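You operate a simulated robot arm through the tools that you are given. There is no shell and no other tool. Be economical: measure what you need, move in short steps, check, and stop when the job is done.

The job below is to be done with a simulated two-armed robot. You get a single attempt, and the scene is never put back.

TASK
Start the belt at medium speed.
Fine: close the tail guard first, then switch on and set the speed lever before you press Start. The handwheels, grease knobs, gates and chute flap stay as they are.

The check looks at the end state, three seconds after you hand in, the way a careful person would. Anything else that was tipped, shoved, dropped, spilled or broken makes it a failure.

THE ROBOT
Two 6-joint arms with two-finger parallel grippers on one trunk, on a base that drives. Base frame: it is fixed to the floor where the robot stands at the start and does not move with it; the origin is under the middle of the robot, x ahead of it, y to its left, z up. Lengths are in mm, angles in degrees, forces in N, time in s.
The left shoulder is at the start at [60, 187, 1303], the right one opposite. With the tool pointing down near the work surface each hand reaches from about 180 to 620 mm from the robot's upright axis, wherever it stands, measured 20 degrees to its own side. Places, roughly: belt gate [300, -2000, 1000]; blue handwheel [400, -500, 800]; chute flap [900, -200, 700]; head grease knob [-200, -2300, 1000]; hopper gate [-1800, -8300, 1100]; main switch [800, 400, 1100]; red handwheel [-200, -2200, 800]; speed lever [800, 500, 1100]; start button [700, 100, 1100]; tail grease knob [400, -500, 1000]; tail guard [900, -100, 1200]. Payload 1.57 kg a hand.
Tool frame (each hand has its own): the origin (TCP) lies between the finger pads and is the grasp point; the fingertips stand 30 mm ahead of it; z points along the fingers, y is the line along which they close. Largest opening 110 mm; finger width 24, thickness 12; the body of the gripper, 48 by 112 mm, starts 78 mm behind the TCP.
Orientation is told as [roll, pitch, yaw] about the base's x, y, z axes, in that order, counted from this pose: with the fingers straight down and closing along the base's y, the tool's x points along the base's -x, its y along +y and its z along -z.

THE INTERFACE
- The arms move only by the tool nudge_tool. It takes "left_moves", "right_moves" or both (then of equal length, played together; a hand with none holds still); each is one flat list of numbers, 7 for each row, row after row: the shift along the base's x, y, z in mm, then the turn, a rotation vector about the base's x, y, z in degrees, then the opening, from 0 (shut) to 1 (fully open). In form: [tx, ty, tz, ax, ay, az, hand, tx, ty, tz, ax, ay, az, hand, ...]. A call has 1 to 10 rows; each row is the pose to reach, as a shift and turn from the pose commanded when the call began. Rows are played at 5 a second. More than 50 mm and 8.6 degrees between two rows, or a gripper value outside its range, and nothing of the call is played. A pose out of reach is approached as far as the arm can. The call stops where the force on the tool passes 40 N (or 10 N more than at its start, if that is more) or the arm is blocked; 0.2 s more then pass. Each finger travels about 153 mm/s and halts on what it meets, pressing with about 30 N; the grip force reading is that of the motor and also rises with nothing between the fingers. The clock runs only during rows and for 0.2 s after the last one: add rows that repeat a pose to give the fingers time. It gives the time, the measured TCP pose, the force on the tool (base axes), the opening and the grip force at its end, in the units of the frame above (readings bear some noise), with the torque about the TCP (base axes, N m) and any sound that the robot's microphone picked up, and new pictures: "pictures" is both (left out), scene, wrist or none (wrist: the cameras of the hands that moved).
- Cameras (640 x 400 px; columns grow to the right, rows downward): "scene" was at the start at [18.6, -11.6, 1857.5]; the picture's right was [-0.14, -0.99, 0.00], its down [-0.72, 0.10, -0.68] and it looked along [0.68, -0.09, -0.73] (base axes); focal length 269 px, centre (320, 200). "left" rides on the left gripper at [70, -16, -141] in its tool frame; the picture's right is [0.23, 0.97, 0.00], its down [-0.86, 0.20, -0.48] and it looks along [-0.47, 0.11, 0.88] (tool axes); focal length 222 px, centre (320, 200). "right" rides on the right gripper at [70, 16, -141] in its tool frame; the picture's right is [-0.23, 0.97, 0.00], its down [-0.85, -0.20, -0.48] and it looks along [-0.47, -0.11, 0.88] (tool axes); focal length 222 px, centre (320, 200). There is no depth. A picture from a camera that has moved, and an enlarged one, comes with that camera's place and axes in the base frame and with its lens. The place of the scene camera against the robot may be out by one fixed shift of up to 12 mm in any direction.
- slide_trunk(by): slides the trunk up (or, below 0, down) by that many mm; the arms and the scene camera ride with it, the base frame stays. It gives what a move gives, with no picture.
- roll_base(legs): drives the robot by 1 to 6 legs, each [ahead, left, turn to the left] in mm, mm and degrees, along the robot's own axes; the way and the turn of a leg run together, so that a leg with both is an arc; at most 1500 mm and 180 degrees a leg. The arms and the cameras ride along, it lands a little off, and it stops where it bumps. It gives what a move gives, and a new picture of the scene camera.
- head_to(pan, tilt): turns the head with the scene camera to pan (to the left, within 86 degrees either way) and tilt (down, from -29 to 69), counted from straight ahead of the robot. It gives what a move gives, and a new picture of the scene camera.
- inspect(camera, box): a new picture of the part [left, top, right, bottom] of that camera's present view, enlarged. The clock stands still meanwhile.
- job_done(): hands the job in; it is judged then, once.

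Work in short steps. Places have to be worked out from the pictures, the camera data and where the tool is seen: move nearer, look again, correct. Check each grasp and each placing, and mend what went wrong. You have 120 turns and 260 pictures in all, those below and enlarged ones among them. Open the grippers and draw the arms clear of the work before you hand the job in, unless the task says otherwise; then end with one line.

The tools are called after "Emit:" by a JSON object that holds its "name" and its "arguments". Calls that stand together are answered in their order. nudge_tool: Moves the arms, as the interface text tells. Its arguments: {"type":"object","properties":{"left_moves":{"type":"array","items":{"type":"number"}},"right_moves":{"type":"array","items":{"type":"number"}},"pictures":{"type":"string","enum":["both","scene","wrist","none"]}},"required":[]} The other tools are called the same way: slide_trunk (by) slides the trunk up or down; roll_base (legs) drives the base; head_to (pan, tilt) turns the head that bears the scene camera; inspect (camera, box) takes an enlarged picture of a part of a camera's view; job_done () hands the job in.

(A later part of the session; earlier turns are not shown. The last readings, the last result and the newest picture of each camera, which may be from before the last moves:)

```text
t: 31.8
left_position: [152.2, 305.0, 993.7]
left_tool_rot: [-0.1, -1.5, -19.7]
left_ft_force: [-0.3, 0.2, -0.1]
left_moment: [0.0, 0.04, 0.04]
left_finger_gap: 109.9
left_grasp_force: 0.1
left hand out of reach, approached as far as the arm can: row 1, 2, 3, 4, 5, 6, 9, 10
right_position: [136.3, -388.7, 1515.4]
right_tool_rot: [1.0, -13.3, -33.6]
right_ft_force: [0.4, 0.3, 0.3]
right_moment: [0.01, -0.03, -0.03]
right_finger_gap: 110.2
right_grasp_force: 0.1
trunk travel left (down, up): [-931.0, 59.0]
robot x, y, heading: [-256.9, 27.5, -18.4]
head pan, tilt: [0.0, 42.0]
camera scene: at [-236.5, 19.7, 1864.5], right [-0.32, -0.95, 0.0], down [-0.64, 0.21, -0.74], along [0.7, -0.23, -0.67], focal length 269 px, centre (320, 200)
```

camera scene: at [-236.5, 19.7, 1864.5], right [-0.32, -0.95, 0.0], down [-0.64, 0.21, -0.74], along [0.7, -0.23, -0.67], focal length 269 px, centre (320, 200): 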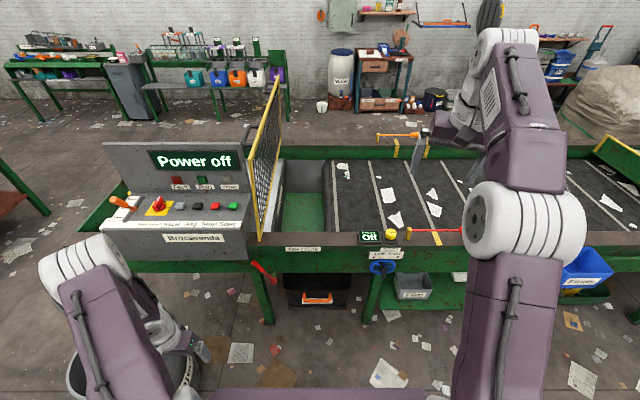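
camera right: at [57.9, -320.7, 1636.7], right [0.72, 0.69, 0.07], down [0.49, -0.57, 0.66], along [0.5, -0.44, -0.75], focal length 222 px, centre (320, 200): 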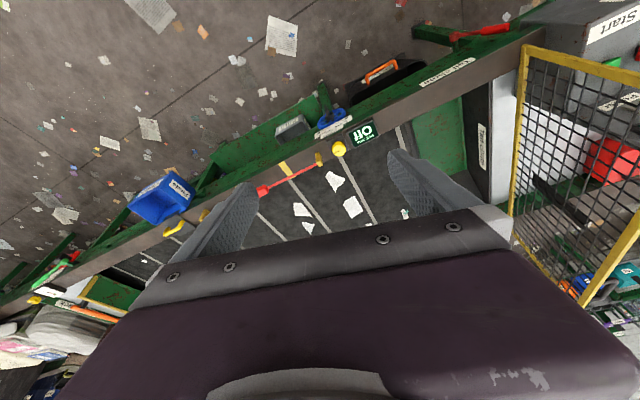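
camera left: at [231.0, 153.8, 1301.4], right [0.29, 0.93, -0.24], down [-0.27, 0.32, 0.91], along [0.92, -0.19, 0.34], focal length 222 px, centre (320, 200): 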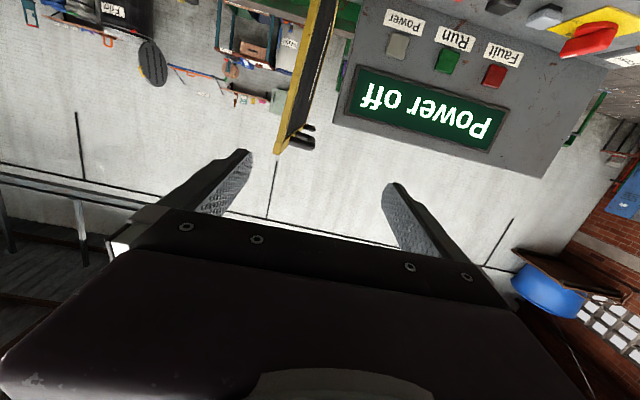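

Left hand is tool-down but low; I raise it, and square up the right hand.

Emit:
{"name": "nudge_tool", "arguments": {"left_moves": [0, 0, 48, 0, 0, 0, 1, 0, 0, 96, 0, 0, 0, 1, 0, 0, 144, 0, 0, 0, 1, 0, 0, 192, 0, 0, 0, 1, 0, 0, 240, 0, 0, 0, 1, 0, 0, 288, 0, 0, 0, 1, 0, 0, 336, 0, 0, 0, 1, 0, 0, 384, 0, 0, 0, 1, 0, 0, 432, 0, 0, 0, 1, 0, 0, 480, 0, 0, 0, 1], "right_moves": [-30, 20, 0, 1, 3, 4, 1, -60, 40, 0, 2, 6, 8, 1, -90, 60, 0, 3, 9, 12, 1, -100, 80, 0, 4, 12.4, 15, 1, -100, 80, 0, 4, 12.4, 15, 1, -100, 80, 0, 4, 12.4, 15, 1, -100, 80, 0, 4, 12.4, 15, 1, -100, 80, 0, 4, 12.4, 15, 1, -100, 80, 0, 4, 12.4, 15, 1, -100, 80, 0, 4, 12.4, 15, 1], "pictures": "scene"}}

```text
t: 34.0
left_position: [140.7, 301.7, 1339.7]
left_tool_rot: [-5.9, -12.2, -19.2]
left_ft_force: [-0.9, 0.7, 0.5]
left_moment: [-0.01, 0.02, -0.02]
left_finger_gap: 110.0
left_grasp_force: 0.1
left hand out of reach, approached as far as the arm can: row 2, 3, 4, 5, 6, 7, 8, 9, 10
right_position: [36.3, -307.5, 1515.7]
right_tool_rot: [-0.9, -0.5, -18.2]
right_ft_force: [0.0, -0.4, 0.3]
right_moment: [0.0, 0.02, 0.03]
right_finger_gap: 110.2
right_grasp_force: 0.0
trunk travel left (down, up): [-931.0, 59.0]
robot x, y, heading: [-262.0, 25.8, -18.5]
head pan, tilt: [0.0, 42.0]
camera scene: at [-236.1, 20.1, 1864.5], right [-0.32, -0.95, 0.0], down [-0.64, 0.21, -0.74], along [0.7, -0.23, -0.67], focal length 269 px, centre (320, 200)
```

scene: 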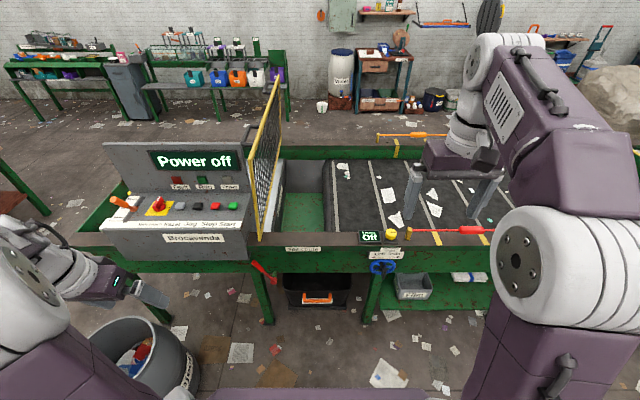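

Right hand is squared up, tool-down at z 1516. I drive to the handle station (left, then forward), stopping at about 390 mm before the guard's front.

Emit:
{"name": "roll_base", "arguments": {"legs": [[0, 260, 0], [330, 0, 0]]}}

Emit:
{"name": "inspect", "arguments": {"camera": "right", "box": [0, 0, 640, 400]}}

```text
t: 37.6
left_position: [530.6, 445.9, 1338.5]
left_tool_rot: [-5.9, -12.3, -19.3]
left_ft_force: [-0.6, -0.3, 0.8]
left_moment: [-0.02, 0.0, 0.0]
left_finger_gap: 110.0
left_grasp_force: 0.1
right_position: [425.7, -164.4, 1516.2]
right_tool_rot: [-0.8, -0.7, -18.4]
right_ft_force: [-0.2, 0.1, -0.5]
right_moment: [-0.02, -0.03, -0.03]
right_finger_gap: 109.8
right_grasp_force: 0.0
trunk travel left (down, up): [-931.0, 59.0]
robot x, y, heading: [135.4, 173.4, -18.4]
head pan, tilt: [0.0, 42.0]
camera scene: at [152.9, 164.5, 1864.6], right [-0.32, -0.95, 0.0], down [-0.63, 0.21, -0.74], along [0.71, -0.24, -0.67], focal length 269 px, centre (320, 200)
```

scene: 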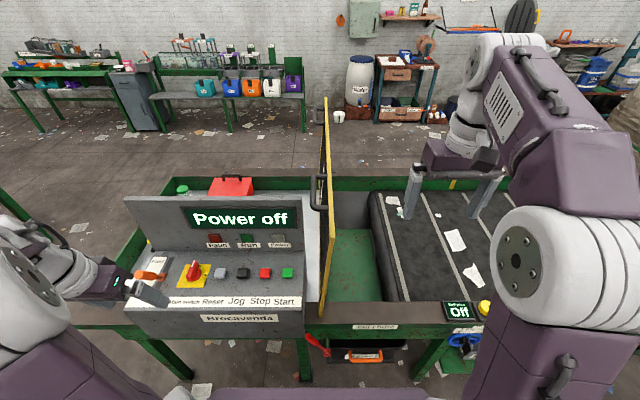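

```text
1.00 times, centred on (320, 200) of right (not enlarged: the box is as wide or as high as the picture)
camera zoom: at [363.2, -123.9, 1656.1], right [0.52, 0.85, -0.01], down [0.75, -0.45, 0.49], along [0.41, -0.27, -0.87], focal length 222 px, centre (320, 200)
```

zoom: 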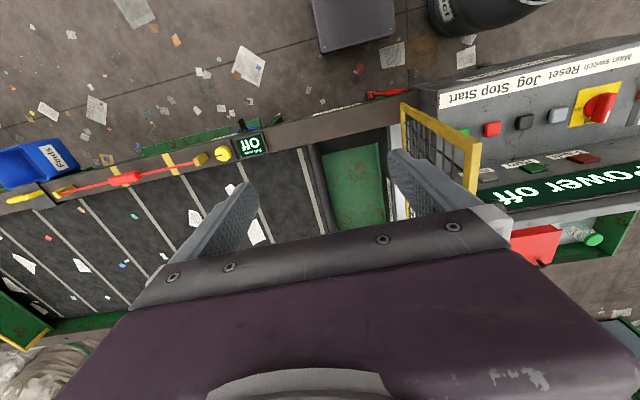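

Good station. I zoom on the handle in the scene view.

Emit:
{"name": "inspect", "arguments": {"camera": "scene", "box": [270, 90, 370, 320]}}

Emit:
{"name": "inspect", "arguments": {"camera": "scene", "box": [290, 90, 360, 220]}}

```text
1.74 times, centred on (320, 205) of scene
camera zoom: at [152.9, 164.5, 1864.6], right [-0.32, -0.95, 0.0], down [-0.63, 0.21, -0.74], along [0.71, -0.24, -0.67], focal length 468 px, centre (320, 191)
```

zoom: 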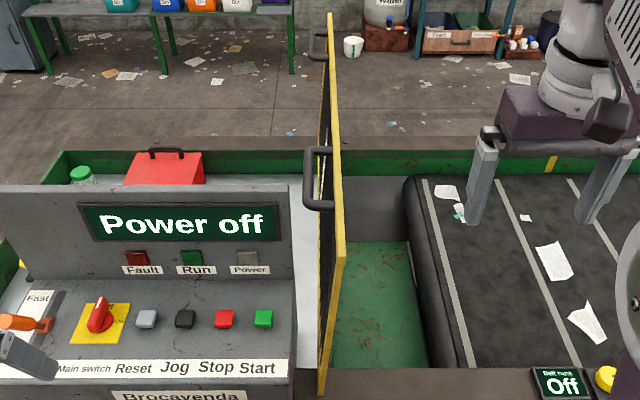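

```text
3.08 times, centred on (325, 155) of scene
camera zoom: at [152.9, 164.5, 1864.6], right [-0.32, -0.95, 0.0], down [-0.63, 0.21, -0.74], along [0.71, -0.24, -0.67], focal length 828 px, centre (305, 338)
```

zoom: 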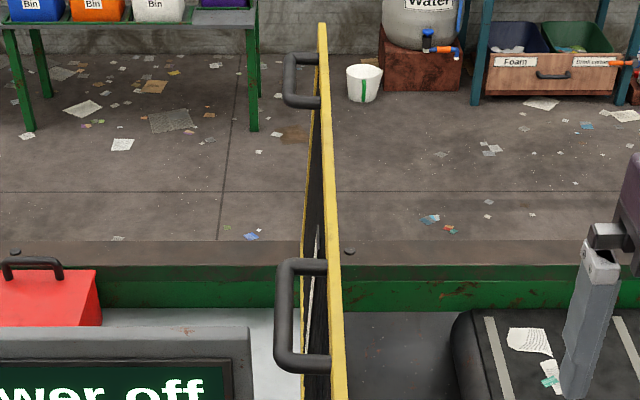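

Handle bar 1 estimated at e≈113–270 behind the guard front, ~25 mm left of the hinge plane, z≈1357. I drive 75 mm closer, then bring the right hand over the bar at z 1480.

Emit:
{"name": "roll_base", "arguments": {"legs": [[78, 0, 0]]}}

Emit:
{"name": "nudge_tool", "arguments": {"right_moves": [32, 33, -6, 0, 0, 0, 1, 64, 66, -12, 0, 0, 0, 1, 96, 99, -18, 0, 0, 0, 1, 128, 131, -24, 0, 0, 0, 1, 160, 164, -30, 0, 0, 0, 1, 191, 197, -36, 0, 0, 0, 0.7, 191, 197, -36, 0, 0, 0, 0.5]}}

```text
t: 38.7
left_position: [599.5, 422.2, 1340.4]
left_tool_rot: [-5.8, -12.6, -19.4]
left_ft_force: [-1.7, 0.6, 0.4]
left_moment: [0.0, -0.1, 0.03]
left_finger_gap: 110.0
left_grasp_force: 0.1
right_position: [491.6, -187.5, 1519.1]
right_tool_rot: [-0.8, -1.2, -18.4]
right_ft_force: [-0.8, 0.9, 0.8]
right_moment: [-0.03, -0.11, -0.01]
right_finger_gap: 110.2
right_grasp_force: 0.0
trunk travel left (down, up): [-931.0, 59.0]
robot x, y, heading: [206.1, 148.9, -18.4]
head pan, tilt: [0.0, 42.0]
camera scene: at [217.3, 142.9, 1864.7], right [-0.32, -0.95, 0.0], down [-0.63, 0.21, -0.75], along [0.71, -0.24, -0.66], focal length 269 px, centre (320, 200)
```

scene: 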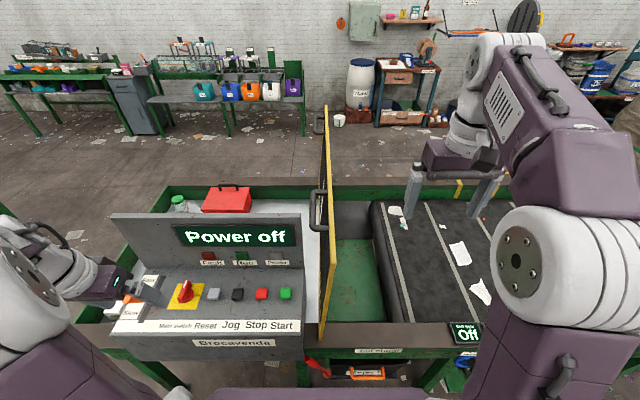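

```text
t: 40.3
left_position: [609.8, 418.7, 1338.3]
left_tool_rot: [-5.8, -12.1, -19.3]
left_ft_force: [0.2, 0.1, 0.3]
left_moment: [0.0, -0.01, 0.01]
left_finger_gap: 110.0
left_grasp_force: 0.0
right_position: [656.0, -3.2, 1459.2]
right_tool_rot: [-0.7, -0.5, -18.3]
right_ft_force: [-0.5, -0.5, 0.2]
right_moment: [0.04, 0.01, 0.01]
right_finger_gap: 54.9
right_grasp_force: 0.0
right hand out of reach, approached as far as the arm can: row 5, 6, 7
trunk travel left (down, up): [-931.0, 59.0]
robot x, y, heading: [213.3, 145.1, -18.5]
head pan, tilt: [0.0, 42.0]
camera scene: at [232.8, 136.9, 1864.5], right [-0.32, -0.95, 0.0], down [-0.64, 0.21, -0.74], along [0.7, -0.23, -0.67], focal length 269 px, centre (320, 200)
camera right: at [595.1, 37.4, 1598.6], right [0.52, 0.85, -0.01], down [0.75, -0.45, 0.49], along [0.41, -0.26, -0.87], focal length 222 px, centre (320, 200)
```

scene: 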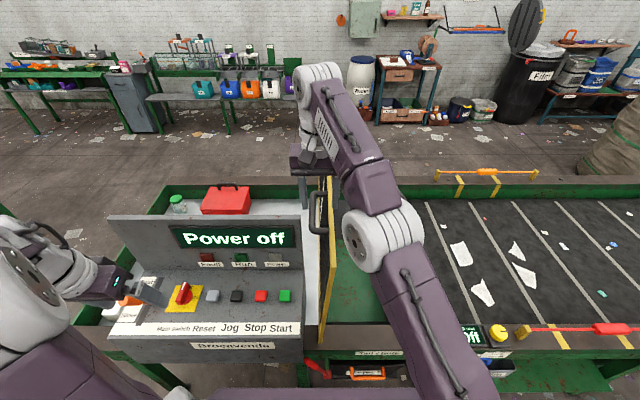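
right: 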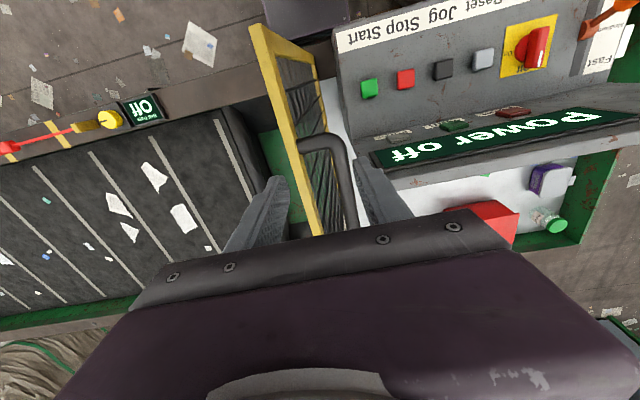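

The bar shows between fingers, ~20 mm left of the TCP; guard top ~44 mm right of the bar. Reach is short, so I drive 50 mm nearer, then align over the bar with a ~32 mm opening.

Emit:
{"name": "roll_base", "arguments": {"legs": [[50, 0, 0]]}}

Emit:
{"name": "nudge_tool", "arguments": {"right_moves": [4, 10, -10, 0, 0, 0, 0.4, 6, 18, -20, 0, 0, 0, 0.3, 6, 18, -20, 0, 0, 0, 0.29], "pictures": "wrist"}}

```text
t: 41.2
left_position: [644.6, 407.8, 1341.6]
left_tool_rot: [-5.8, -12.7, -19.3]
left_ft_force: [-1.3, 1.0, 0.0]
left_moment: [-0.03, -0.1, 0.0]
left_finger_gap: 109.8
left_grasp_force: 0.2
right_position: [690.3, -13.2, 1463.9]
right_tool_rot: [-0.9, -1.2, -18.1]
right_ft_force: [-1.8, 0.6, 1.1]
right_moment: [-0.03, -0.12, -0.03]
right_finger_gap: 54.7
right_grasp_force: 0.0
trunk travel left (down, up): [-931.0, 59.0]
robot x, y, heading: [254.0, 130.1, -18.3]
head pan, tilt: [0.0, 42.0]
camera scene: at [262.4, 128.1, 1864.7], right [-0.32, -0.95, 0.0], down [-0.63, 0.21, -0.75], along [0.71, -0.24, -0.66], focal length 269 px, centre (320, 200)
```

scene: 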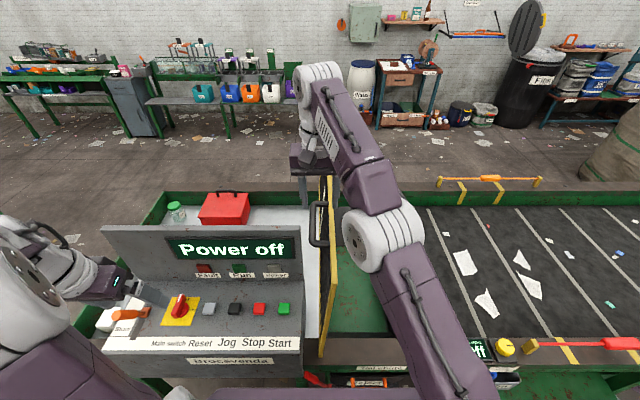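

```text
t: 42.0
left_position: [653.3, 405.0, 1339.0]
left_tool_rot: [-5.7, -12.3, -19.2]
left_ft_force: [0.1, 0.2, -0.1]
left_moment: [0.01, 0.01, 0.02]
left_finger_gap: 110.1
left_grasp_force: 0.1
right_position: [705.6, 0.7, 1440.6]
right_tool_rot: [-0.9, -0.6, -18.1]
right_ft_force: [-0.6, -0.4, -0.2]
right_moment: [0.0, 0.01, 0.0]
right_finger_gap: 31.8
right_grasp_force: 0.1
trunk travel left (down, up): [-931.0, 59.0]
robot x, y, heading: [255.4, 132.8, -18.4]
head pan, tilt: [0.0, 42.0]
camera right: at [643.8, 41.7, 1580.2], right [0.52, 0.85, -0.01], down [0.75, -0.45, 0.49], along [0.42, -0.26, -0.87], focal length 222 px, centre (320, 200)
```

right: 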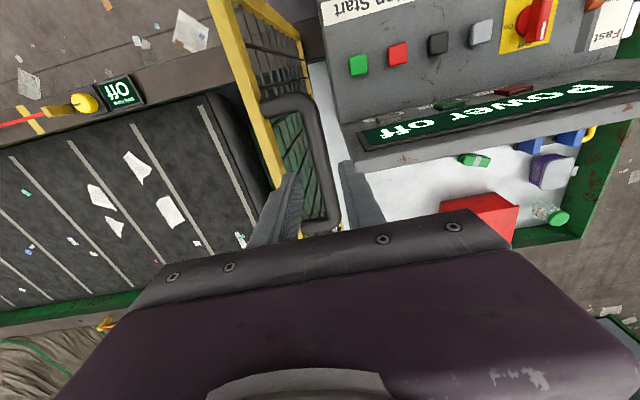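

TCP is ~6 mm left of the bar. I correct and descend to just above it, then look.

Emit:
{"name": "nudge_tool", "arguments": {"right_moves": [-2, -6, -20, 0, 0, 0, 0.29, -2, -6, -42, 0, 0, 0, 0.29, -2, -6, -42, 0, 0, 0, 0.29], "pictures": "wrist"}}

Emit:
{"name": "inspect", "arguments": {"camera": "right", "box": [220, 60, 420, 250]}}

Emit:
{"name": "inspect", "arguments": {"camera": "scene", "box": [270, 130, 370, 260]}}

```text
t: 42.8
left_position: [657.4, 404.8, 1339.1]
left_tool_rot: [-5.8, -12.1, -19.2]
left_ft_force: [0.5, -0.1, -0.1]
left_moment: [0.03, 0.01, -0.04]
left_finger_gap: 110.0
left_grasp_force: 0.0
right_position: [707.7, -6.1, 1397.4]
right_tool_rot: [-0.8, -0.6, -18.2]
right_ft_force: [0.2, 0.4, -0.8]
right_moment: [0.03, -0.01, 0.02]
right_finger_gap: 32.1
right_grasp_force: 0.0
trunk travel left (down, up): [-931.0, 59.0]
robot x, y, heading: [258.1, 131.1, -18.5]
head pan, tilt: [0.0, 42.0]
camera right: at [645.7, 34.6, 1537.6], right [0.52, 0.85, -0.01], down [0.75, -0.45, 0.49], along [0.41, -0.26, -0.87], focal length 222 px, centre (320, 200)
```

right: 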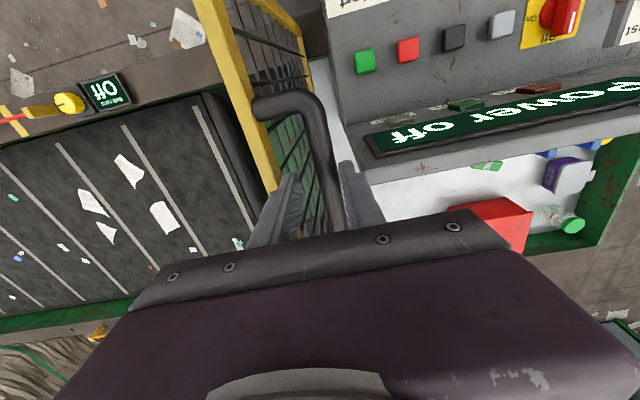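

```text
2.11 times, centred on (320, 155) of right
camera zoom: at [645.7, 34.6, 1537.6], right [0.52, 0.85, -0.01], down [0.75, -0.45, 0.49], along [0.41, -0.26, -0.87], focal length 468 px, centre (320, 295)
```

zoom: 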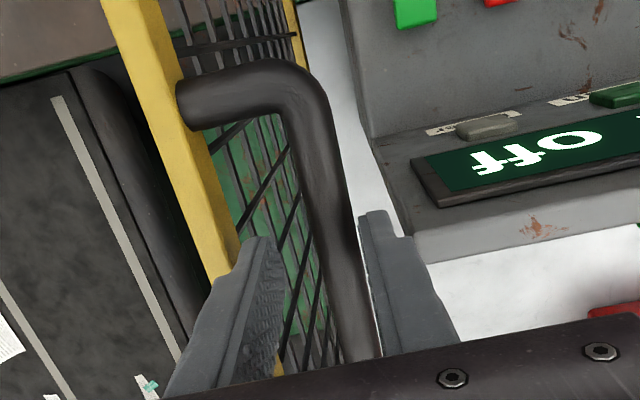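

```text
3.08 times, centred on (320, 195) of scene
camera zoom: at [280.1, 122.5, 1864.5], right [-0.32, -0.95, 0.0], down [-0.64, 0.21, -0.74], along [0.7, -0.23, -0.67], focal length 828 px, centre (320, 215)
```

zoom: 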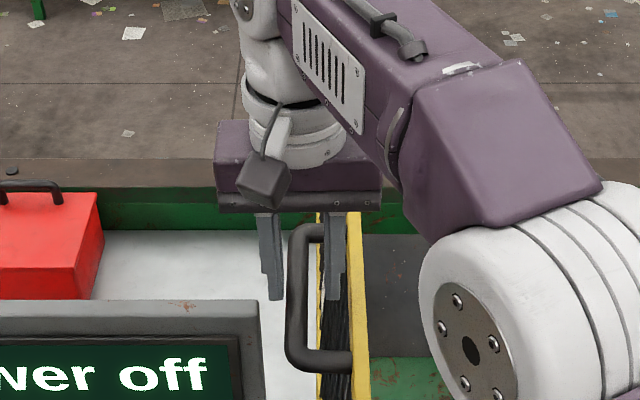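

The bar sits nearer the left finger; I shift back 6 mm left and descend so that the pads surround it.

Emit:
{"name": "nudge_tool", "arguments": {"right_moves": [2, 6, 0, 0, 0, 0, 0.3, 2, 6, -15, 0, 0, 0, 0.3, 2, 6, -32, 0, 0, 0, 0.3, 2, 6, -32, 0, 0, 0, 0.3], "pictures": "wrist"}}

Emit:
{"name": "inspect", "arguments": {"camera": "right", "box": [220, 60, 420, 250]}}

Emit:
{"name": "inspect", "arguments": {"camera": "scene", "box": [270, 130, 370, 260]}}

```text
t: 43.8
left_position: [654.8, 404.6, 1338.5]
left_tool_rot: [-5.7, -12.2, -19.3]
left_ft_force: [-0.4, 0.0, 0.7]
left_moment: [0.0, 0.03, 0.03]
left_finger_gap: 110.0
left_grasp_force: 0.1
right_position: [708.0, 0.7, 1365.9]
right_tool_rot: [-0.8, -0.6, -18.2]
right_ft_force: [-0.4, 0.0, -0.2]
right_moment: [0.04, 0.02, 0.0]
right_finger_gap: 33.0
right_grasp_force: 0.1
trunk travel left (down, up): [-931.0, 59.0]
robot x, y, heading: [256.1, 126.8, -18.4]
head pan, tilt: [0.0, 42.0]
camera right: at [646.0, 41.0, 1505.4], right [0.52, 0.85, -0.01], down [0.75, -0.45, 0.49], along [0.41, -0.26, -0.87], focal length 222 px, centre (320, 200)
```

right: 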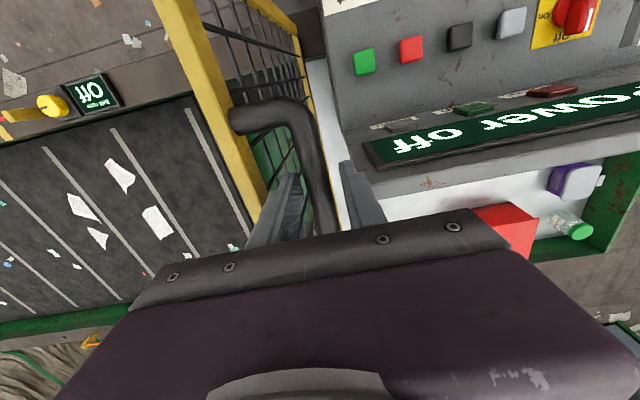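

```text
2.11 times, centred on (320, 155) of right
camera zoom: at [646.0, 41.0, 1505.4], right [0.52, 0.85, -0.01], down [0.75, -0.45, 0.49], along [0.41, -0.26, -0.87], focal length 468 px, centre (320, 295)
```

zoom: 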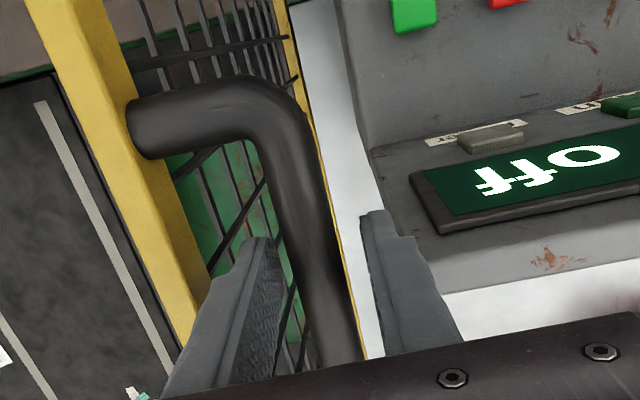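

```text
3.08 times, centred on (320, 195) of scene
camera zoom: at [277.7, 122.9, 1864.6], right [-0.32, -0.95, 0.0], down [-0.63, 0.21, -0.74], along [0.71, -0.23, -0.67], focal length 828 px, centre (320, 215)
```

zoom: 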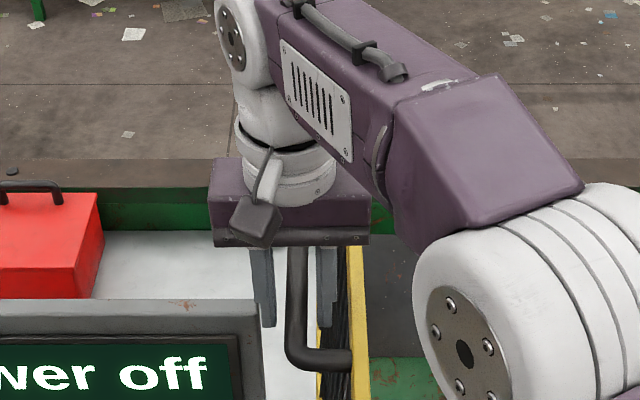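

The bar now lies between the fingers. I close on it.

Emit:
{"name": "nudge_tool", "arguments": {"right_moves": [0, 0, -4, 0, 0, 0, 0.2, 0, 0, -4, 0, 0, 0, 0.1, 0, 0, -4, 0, 0, 0, 0.1], "pictures": "wrist"}}

```text
t: 44.6
left_position: [654.9, 403.6, 1339.0]
left_tool_rot: [-5.8, -12.2, -19.3]
left_ft_force: [0.3, 0.5, 0.7]
left_moment: [-0.03, -0.01, -0.04]
left_finger_gap: 110.1
left_grasp_force: 0.1
right_position: [708.1, -1.0, 1361.9]
right_tool_rot: [-0.7, -0.7, -18.3]
right_ft_force: [-1.0, -4.5, 4.3]
right_moment: [-0.19, -0.18, 0.69]
right_finger_gap: 17.7
right_grasp_force: 32.6
trunk travel left (down, up): [-931.0, 59.0]
robot x, y, heading: [259.1, 131.5, -18.7]
head pan, tilt: [0.0, 42.0]
camera right: at [645.8, 39.5, 1501.5], right [0.52, 0.85, -0.01], down [0.75, -0.45, 0.49], along [0.41, -0.26, -0.87], focal length 222 px, centre (320, 200)
```

right: 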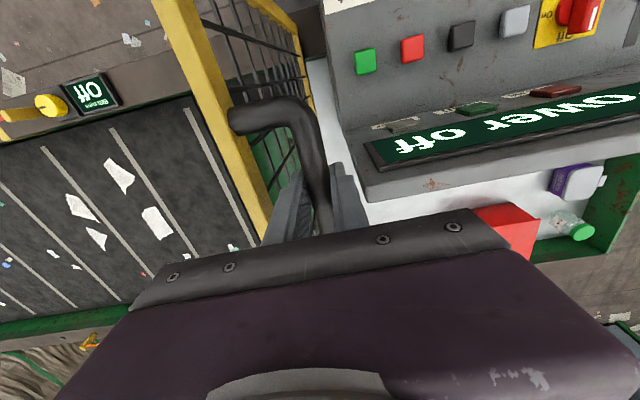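

Bar gripped (17.7 mm). I follow the hinge arc for the first 18° without turning the hand, watching forces.

Emit:
{"name": "nudge_tool", "arguments": {"right_moves": [-12.6, -38.2, 0, 0, 0, 0, 0.1, -25.2, -76.1, -4.2, 0, 0, 0, 0.1, -37.6, -113.5, -12.6, 0, 0, 0, 0.1]}}

```text
t: 45.4
left_position: [654.1, 402.3, 1340.2]
left_tool_rot: [-5.7, -12.3, -19.2]
left_ft_force: [0.2, 0.3, 0.1]
left_moment: [0.02, 0.01, -0.04]
left_finger_gap: 110.0
left_grasp_force: 0.0
right_position: [670.5, -115.7, 1346.8]
right_tool_rot: [-0.8, -0.5, -18.3]
right_ft_force: [-1.1, -1.4, 3.1]
right_moment: [0.2, -0.12, 0.63]
right_finger_gap: 18.1
right_grasp_force: 32.3
trunk travel left (down, up): [-931.0, 59.0]
robot x, y, heading: [254.1, 127.5, -18.7]
head pan, tilt: [0.0, 42.0]
camera scene: at [276.8, 120.2, 1864.5], right [-0.32, -0.95, 0.0], down [-0.63, 0.21, -0.74], along [0.71, -0.23, -0.67], focal length 269 px, centre (320, 200)
camera right: at [608.2, -75.0, 1487.5], right [0.52, 0.85, -0.01], down [0.75, -0.45, 0.49], along [0.41, -0.26, -0.87], focal length 222 px, centre (320, 200)
```

scene: 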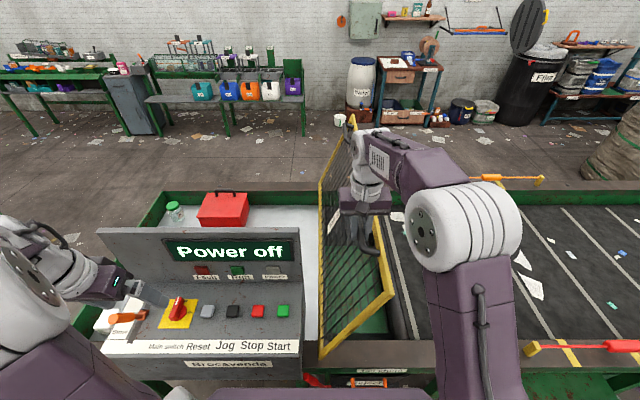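
right: 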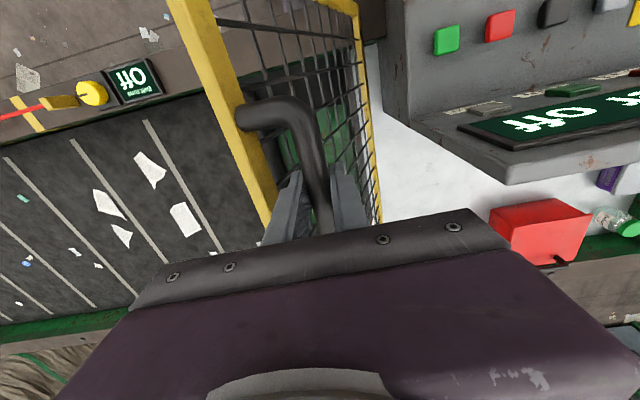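

The guard follows easily with tiny forces. I continue the arc to about 51°.

Emit:
{"name": "nudge_tool", "arguments": {"right_moves": [-12, -36.3, -12.4, 0, 0, 0, 0.1, -23.6, -71.3, -28.8, 0, 0, 0, 0.1, -34.5, -104.3, -48.9, 0, 0, 0, 0.1, -44.7, -135.2, -72.6, 0, 0, 0, 0.1, -54.1, -163.6, -99.5, 0, 0, 0, 0.1, -62.6, -189.1, -129.4, 0, 0, 0, 0.1]}}

```text
t: 46.8
left_position: [653.3, 398.7, 1341.5]
left_tool_rot: [-5.6, -12.3, -19.4]
left_ft_force: [0.0, -0.3, 0.4]
left_moment: [0.0, -0.02, 0.01]
left_finger_gap: 110.1
left_grasp_force: 0.1
right_position: [606.5, -307.6, 1218.2]
right_tool_rot: [-0.6, -0.7, -18.2]
right_ft_force: [-2.8, -20.0, 11.3]
right_moment: [0.32, 0.18, 0.29]
right_finger_gap: 18.0
right_grasp_force: 32.7
trunk travel left (down, up): [-931.0, 59.0]
robot x, y, heading: [255.3, 130.1, -18.3]
head pan, tilt: [0.0, 42.0]
camera scene: at [274.7, 114.9, 1864.6], right [-0.32, -0.95, 0.0], down [-0.63, 0.21, -0.74], along [0.71, -0.23, -0.67], focal length 269 px, centre (320, 200)
camera right: at [543.7, -268.0, 1358.6], right [0.52, 0.85, -0.01], down [0.75, -0.45, 0.49], along [0.42, -0.26, -0.87], focal length 222 px, centre (320, 200)
```

scene: 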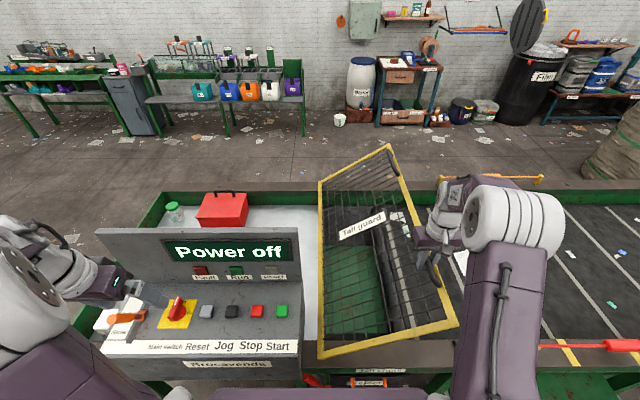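
right: 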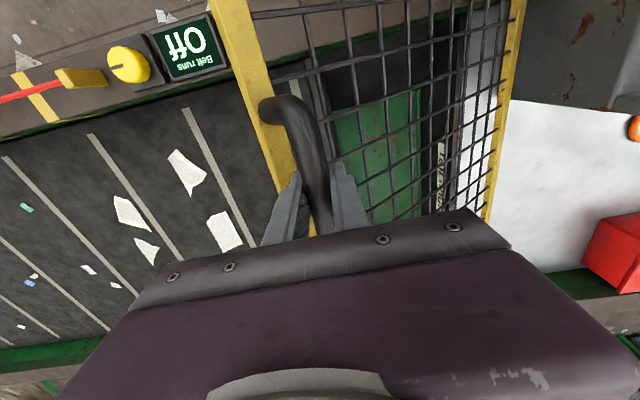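

A radial push of ~23 N builds up, so the true radius is slightly larger. I ease outward 5 mm and continue to about 69°.

Emit:
{"name": "nudge_tool", "arguments": {"right_moves": [-1.1, -3.3, 2.8, 0, 0, 0, 0.1, -8.6, -26, -30.1, 0, 0, 0, 0.1, -15, -45.4, -65.4, 0, 0, 0, 0.1, -20.2, -61.1, -102.6, 0, 0, 0, 0.1]}}

```text
t: 47.6
left_position: [653.3, 400.8, 1339.7]
left_tool_rot: [-5.7, -12.3, -19.3]
left_ft_force: [0.5, 1.4, 0.0]
left_moment: [-0.01, 0.01, 0.01]
left_finger_gap: 110.0
left_grasp_force: 0.0
right_position: [594.4, -340.2, 1172.8]
right_tool_rot: [-0.4, -0.7, -18.5]
right_ft_force: [-4.5, -12.9, 11.2]
right_moment: [3.46, 0.6, 0.55]
right_finger_gap: 17.4
right_grasp_force: 32.1
trunk travel left (down, up): [-931.0, 59.0]
robot x, y, heading: [255.6, 128.4, -18.3]
head pan, tilt: [0.0, 42.0]
stopped in row 3 (right hand): the force on the tool passed its limit at 42 N (the readings are from after the stop); the commanded pose is now the measured one
camera scene: at [275.7, 117.8, 1864.3], right [-0.32, -0.95, 0.0], down [-0.63, 0.21, -0.74], along [0.71, -0.23, -0.67], focal length 269 px, centre (320, 200)
camera right: at [532.9, -301.1, 1312.6], right [0.52, 0.85, 0.0], down [0.74, -0.45, 0.49], along [0.42, -0.26, -0.87], focal length 222 px, centre (320, 200)
```

scene: 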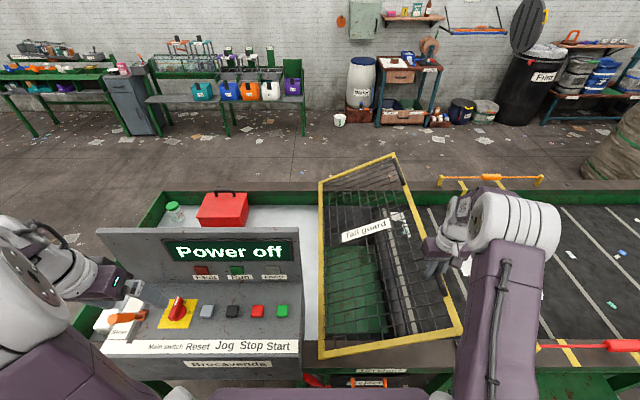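
right: 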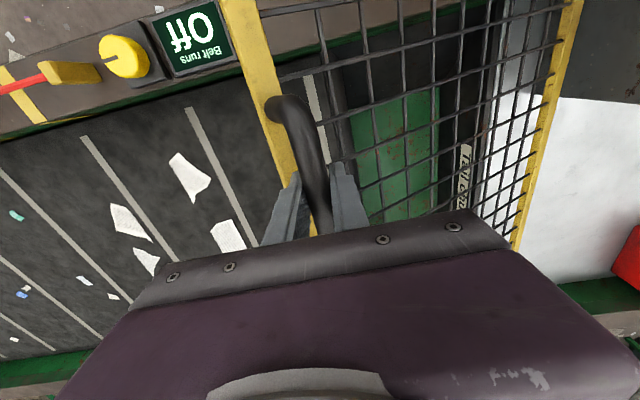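

Probably the right fingertip touches the guard frame at this mid-angle. I tilt the hand 15° so the fingers point more squarely at the guard, in place.

Emit:
{"name": "nudge_tool", "arguments": {"right_moves": [0, 0, 2, -4.7, 1.6, 0, 0.1, 0, 0, 3, -9.5, 3.1, 0, 0.1, 0, 0, 3, -14.2, 4.7, 0, 0.1], "pictures": "wrist"}}

Emit:
{"name": "inspect", "arguments": {"camera": "right", "box": [220, 60, 420, 250]}}

```text
t: 48.4
left_position: [653.4, 398.4, 1340.2]
left_tool_rot: [-5.5, -12.2, -19.3]
left_ft_force: [0.8, 0.0, 0.6]
left_moment: [0.0, 0.0, 0.0]
left_finger_gap: 110.0
left_grasp_force: 0.1
right_position: [595.2, -340.8, 1174.7]
right_tool_rot: [-15.4, -0.7, -18.2]
right_ft_force: [-6.1, -13.8, 5.0]
right_moment: [-0.12, -0.91, 0.59]
right_finger_gap: 17.8
right_grasp_force: 33.0
trunk travel left (down, up): [-931.0, 59.0]
robot x, y, heading: [255.2, 130.7, -18.2]
head pan, tilt: [0.0, 42.0]
camera right: at [543.9, -267.8, 1304.9], right [0.51, 0.82, -0.26], down [0.79, -0.33, 0.53], along [0.35, -0.47, -0.81], focal length 222 px, centre (320, 200)
```

right: 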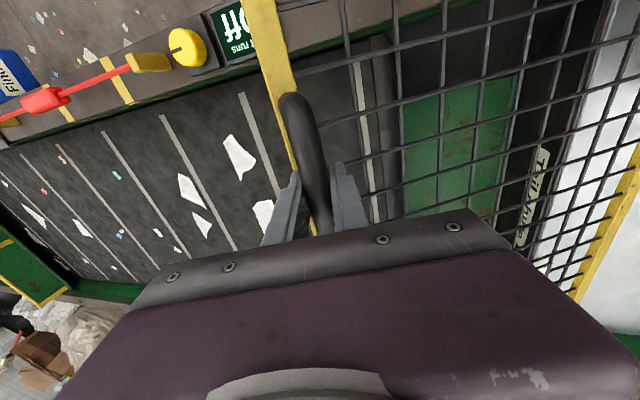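

```text
2.11 times, centred on (320, 155) of right
camera zoom: at [543.9, -267.8, 1304.9], right [0.51, 0.82, -0.26], down [0.79, -0.33, 0.53], along [0.35, -0.47, -0.81], focal length 468 px, centre (320, 295)
```

zoom: 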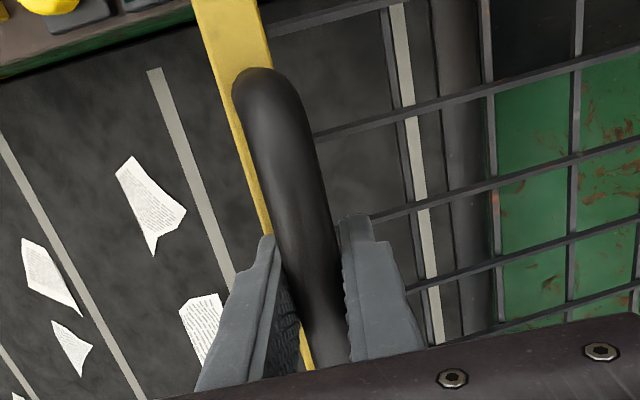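

The torque vanished; only a mild radial push remains. I continue along a slightly larger radius to about 71°.

Emit:
{"name": "nudge_tool", "arguments": {"right_moves": [-5.8, -17.5, -33.5, 0, 0, 0, 0.1, -10.6, -32, -71.4, 4.7, -1.6, 0, 0.1]}}

```text
t: 49.0
left_position: [653.6, 400.0, 1340.8]
left_tool_rot: [-5.5, -12.1, -19.3]
left_ft_force: [-0.4, -0.1, 1.1]
left_moment: [0.04, -0.01, 0.0]
left_finger_gap: 110.1
left_grasp_force: 0.0
right_position: [585.6, -373.8, 1101.8]
right_tool_rot: [-10.2, -0.5, -18.3]
right_ft_force: [-6.9, -14.7, 0.9]
right_moment: [0.25, 0.1, 0.12]
right_finger_gap: 24.9
right_grasp_force: 7.8
trunk travel left (down, up): [-931.0, 59.0]
robot x, y, heading: [256.1, 129.5, -18.2]
head pan, tilt: [0.0, 42.0]
camera scene: at [274.8, 114.3, 1864.4], right [-0.32, -0.95, -0.01], down [-0.63, 0.21, -0.74], along [0.71, -0.23, -0.67], focal length 269 px, centre (320, 200)
camera right: at [529.7, -311.7, 1236.9], right [0.52, 0.84, -0.17], down [0.77, -0.37, 0.52], along [0.37, -0.4, -0.84], focal length 222 px, centre (320, 200)
```

scene: 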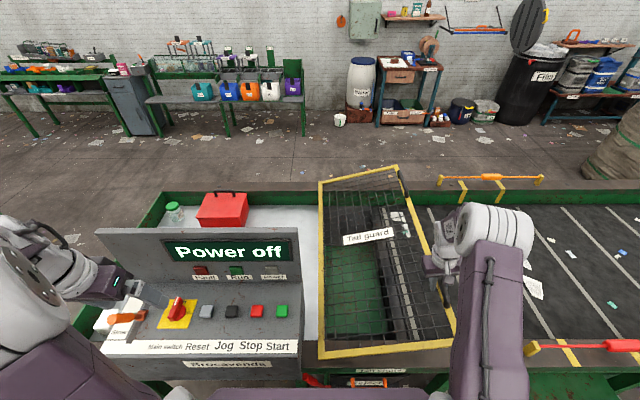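
right: 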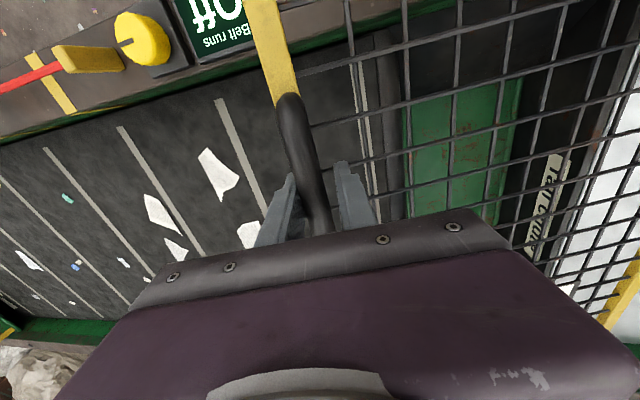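

The bar pushes the right finger outward, so it lies further right than my arc. I shift 8 mm right and let the fingers re-close.

Emit:
{"name": "nudge_tool", "arguments": {"right_moves": [-2.5, -7.6, 0, 0, 0, 0, 0.1, -2.5, -7.6, 0, 0, 0, 0, 0.1], "pictures": "wrist"}}

Emit:
{"name": "inspect", "arguments": {"camera": "right", "box": [220, 60, 420, 250]}}

```text
t: 49.6
left_position: [654.9, 403.5, 1338.9]
left_tool_rot: [-5.7, -12.1, -19.2]
left_ft_force: [-0.9, -0.8, 0.2]
left_moment: [-0.02, -0.02, 0.01]
left_finger_gap: 109.9
left_grasp_force: 0.0
right_position: [584.3, -377.5, 1103.2]
right_tool_rot: [-10.3, -0.7, -18.2]
right_ft_force: [-3.0, -1.9, -4.3]
right_moment: [0.0, -0.26, 0.39]
right_finger_gap: 18.0
right_grasp_force: 19.9
trunk travel left (down, up): [-931.0, 59.0]
robot x, y, heading: [254.2, 130.8, -18.2]
head pan, tilt: [0.0, 42.0]
camera right: at [529.4, -315.0, 1238.4], right [0.52, 0.84, -0.17], down [0.77, -0.37, 0.52], along [0.37, -0.4, -0.84], focal length 222 px, centre (320, 200)
```

right: 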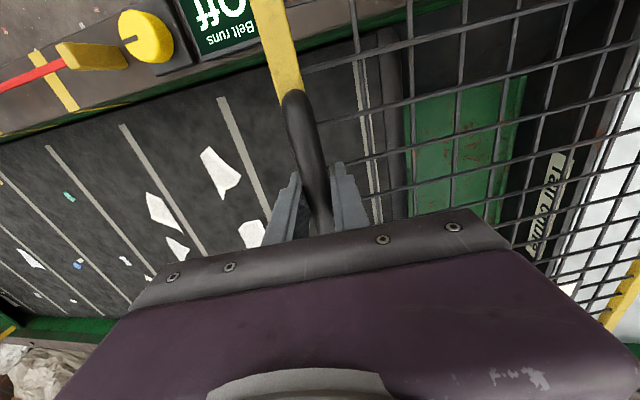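

```text
2.11 times, centred on (320, 155) of right
camera zoom: at [529.4, -315.0, 1238.4], right [0.52, 0.84, -0.17], down [0.77, -0.37, 0.52], along [0.37, -0.4, -0.84], focal length 468 px, centre (320, 295)
```

zoom: 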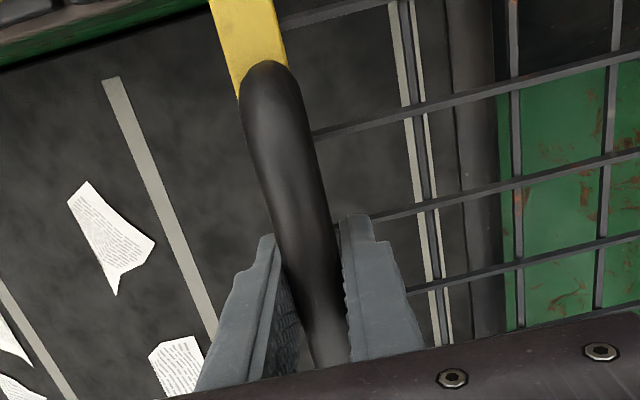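

Grip is good again. I continue down toward closed (bar about z 1024), taking the tilt out.

Emit:
{"name": "nudge_tool", "arguments": {"right_moves": [-3.8, -11.4, -38, 3, -1, 0, 0.1, -5.5, -16.5, -65, 6, -2, 0, 0.1, -6.1, -18.4, -78.6, 9, -3, 0, 0.1, -6.1, -18.4, -78.6, 9, -3, 0, 0.1]}}

```text
t: 50.6
left_position: [653.7, 400.4, 1339.3]
left_tool_rot: [-5.7, -12.1, -19.3]
left_ft_force: [-0.6, 0.1, 0.2]
left_moment: [0.0, 0.01, 0.01]
left_finger_gap: 110.0
left_grasp_force: 0.0
right_position: [576.6, -399.3, 1025.2]
right_tool_rot: [-0.9, -0.8, -18.4]
right_ft_force: [-7.6, -12.5, -3.9]
right_moment: [0.21, 0.02, 0.32]
right_finger_gap: 17.5
right_grasp_force: 32.6
trunk travel left (down, up): [-931.0, 59.0]
robot x, y, heading: [255.9, 127.5, -18.5]
head pan, tilt: [0.0, 42.0]
camera scene: at [276.3, 117.4, 1864.5], right [-0.32, -0.95, 0.0], down [-0.63, 0.21, -0.74], along [0.71, -0.23, -0.67], focal length 269 px, centre (320, 200)
camera right: at [515.1, -357.9, 1164.7], right [0.52, 0.85, -0.01], down [0.74, -0.45, 0.49], along [0.42, -0.27, -0.87], focal length 222 px, centre (320, 200)
```

scene: 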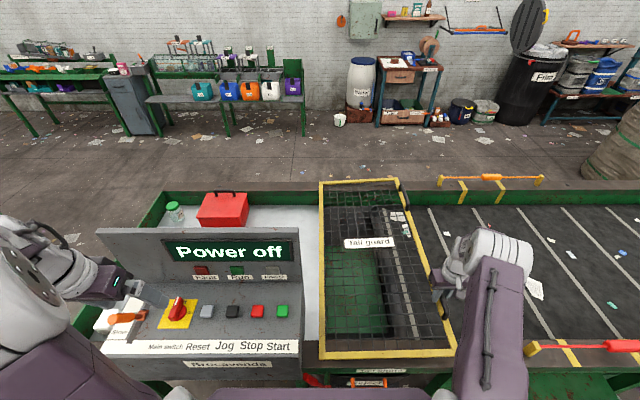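
right: 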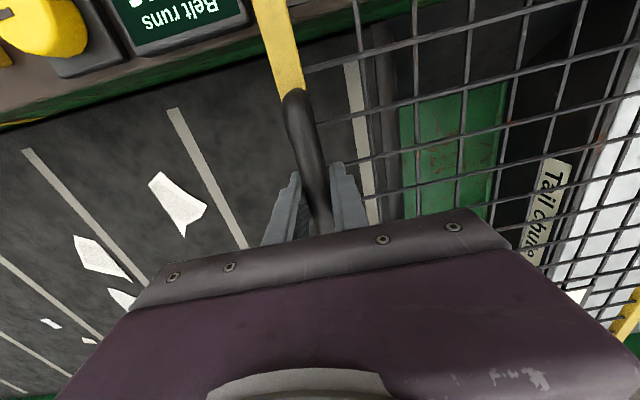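

Nearly flat. I press on down gently until it lands on its stop.

Emit:
{"name": "nudge_tool", "arguments": {"right_moves": [-1.5, -4, -7, 0, 0, 0, 0.1, -1.5, -4, -14, 0, 0, 0, 0.1, -1.5, -4, -20, 0, 0, 0, 0.1, -1.5, -4, -26, 0, 0, 0, 0.1]}}

Emit:
{"name": "inspect", "arguments": {"camera": "scene", "box": [300, 160, 480, 380]}}

```text
t: 51.6
left_position: [653.7, 400.0, 1340.6]
left_tool_rot: [-5.7, -12.2, -19.1]
left_ft_force: [-0.2, -0.5, 0.4]
left_moment: [-0.02, 0.04, 0.01]
left_finger_gap: 110.0
left_grasp_force: 0.1
right_position: [576.7, -402.3, 999.6]
right_tool_rot: [-0.9, -0.8, -18.4]
right_ft_force: [-5.4, -14.5, -2.5]
right_moment: [0.15, 0.15, 0.21]
right_finger_gap: 17.9
right_grasp_force: 32.2
trunk travel left (down, up): [-931.0, 59.0]
robot x, y, heading: [259.2, 129.1, -18.3]
head pan, tilt: [0.0, 42.0]
camera scene: at [276.7, 117.1, 1864.5], right [-0.32, -0.95, 0.0], down [-0.63, 0.21, -0.74], along [0.71, -0.23, -0.67], focal length 269 px, centre (320, 200)
camera right: at [513.8, -361.5, 1138.6], right [0.52, 0.85, -0.01], down [0.74, -0.45, 0.49], along [0.42, -0.27, -0.87], focal length 222 px, centre (320, 200)
```

scene: 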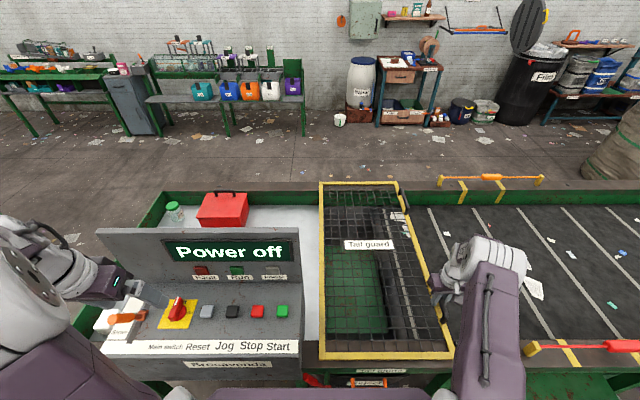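
right: 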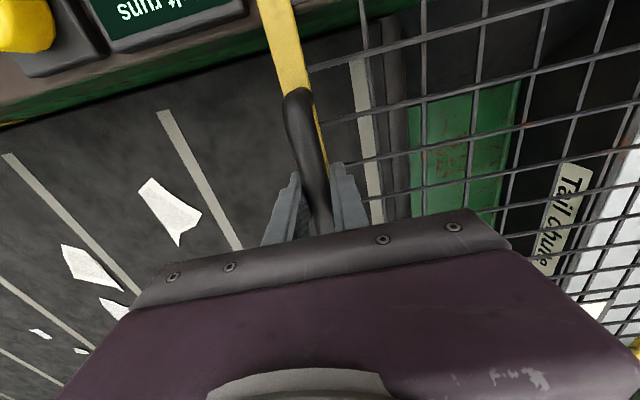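

```text
1.82 times, centred on (390, 270) of scene
camera zoom: at [276.7, 117.1, 1864.5], right [-0.32, -0.95, 0.0], down [-0.63, 0.21, -0.74], along [0.71, -0.23, -0.67], focal length 489 px, centre (193, 73)
```

zoom: 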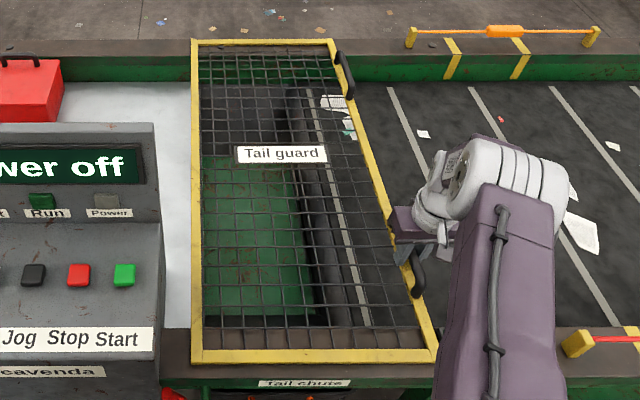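

Still no landing force; continuing downward in small steps.

Emit:
{"name": "nudge_tool", "arguments": {"right_moves": [-0.5, -2, -7, 0, 0, 0, 0.1, -0.5, -2, -14, 0, 0, 0, 0.1, -0.5, -2, -21, 0, 0, 0, 0.1, 0, 0, -28, 0, 0, 0, 0.1], "pictures": "scene"}}

Emit:
{"name": "inspect", "arguments": {"camera": "scene", "box": [300, 160, 480, 380]}}

```text
t: 52.2
left_position: [652.9, 407.8, 1338.8]
left_tool_rot: [-5.9, -12.3, -19.2]
left_ft_force: [-0.1, 0.5, 0.4]
left_moment: [-0.03, 0.01, -0.01]
left_finger_gap: 109.9
left_grasp_force: 0.1
right_position: [576.3, -403.0, 994.2]
right_tool_rot: [-1.4, -1.5, -18.6]
right_ft_force: [-10.3, 0.9, 16.9]
right_moment: [0.84, -0.31, 0.23]
right_finger_gap: 17.4
right_grasp_force: 32.4
trunk travel left (down, up): [-931.0, 59.0]
robot x, y, heading: [255.3, 131.5, -18.2]
head pan, tilt: [0.0, 42.0]
stopped in row 3 (right hand): the force on the tool passed its limit at 54 N (the readings are from after the stop); the commanded pose is now the measured one
camera scene: at [273.5, 127.1, 1864.6], right [-0.32, -0.95, 0.0], down [-0.63, 0.21, -0.75], along [0.71, -0.24, -0.67], focal length 269 px, centre (320, 200)
```

scene: 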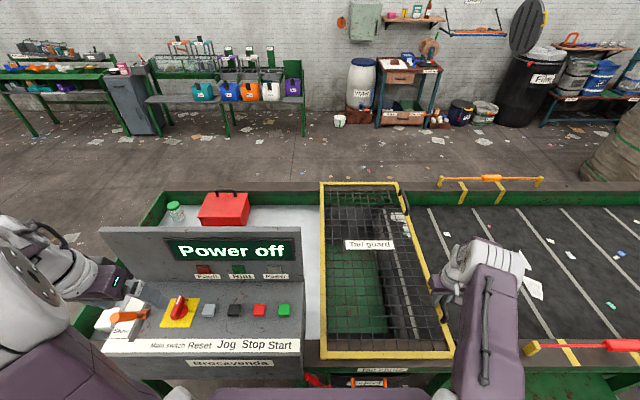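

```text
1.82 times, centred on (390, 270) of scene
camera zoom: at [273.5, 127.1, 1864.6], right [-0.32, -0.95, 0.0], down [-0.63, 0.21, -0.75], along [0.71, -0.24, -0.67], focal length 489 px, centre (193, 73)
```

zoom: 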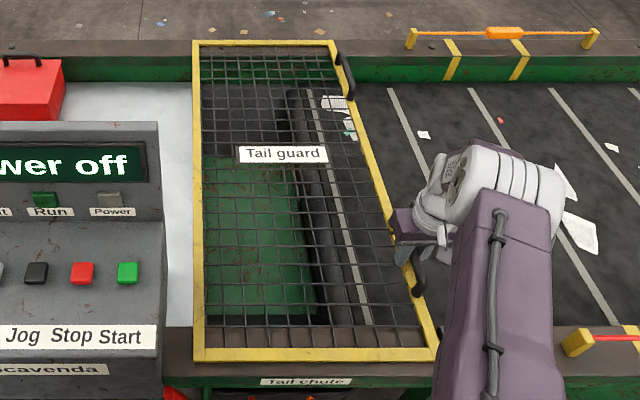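

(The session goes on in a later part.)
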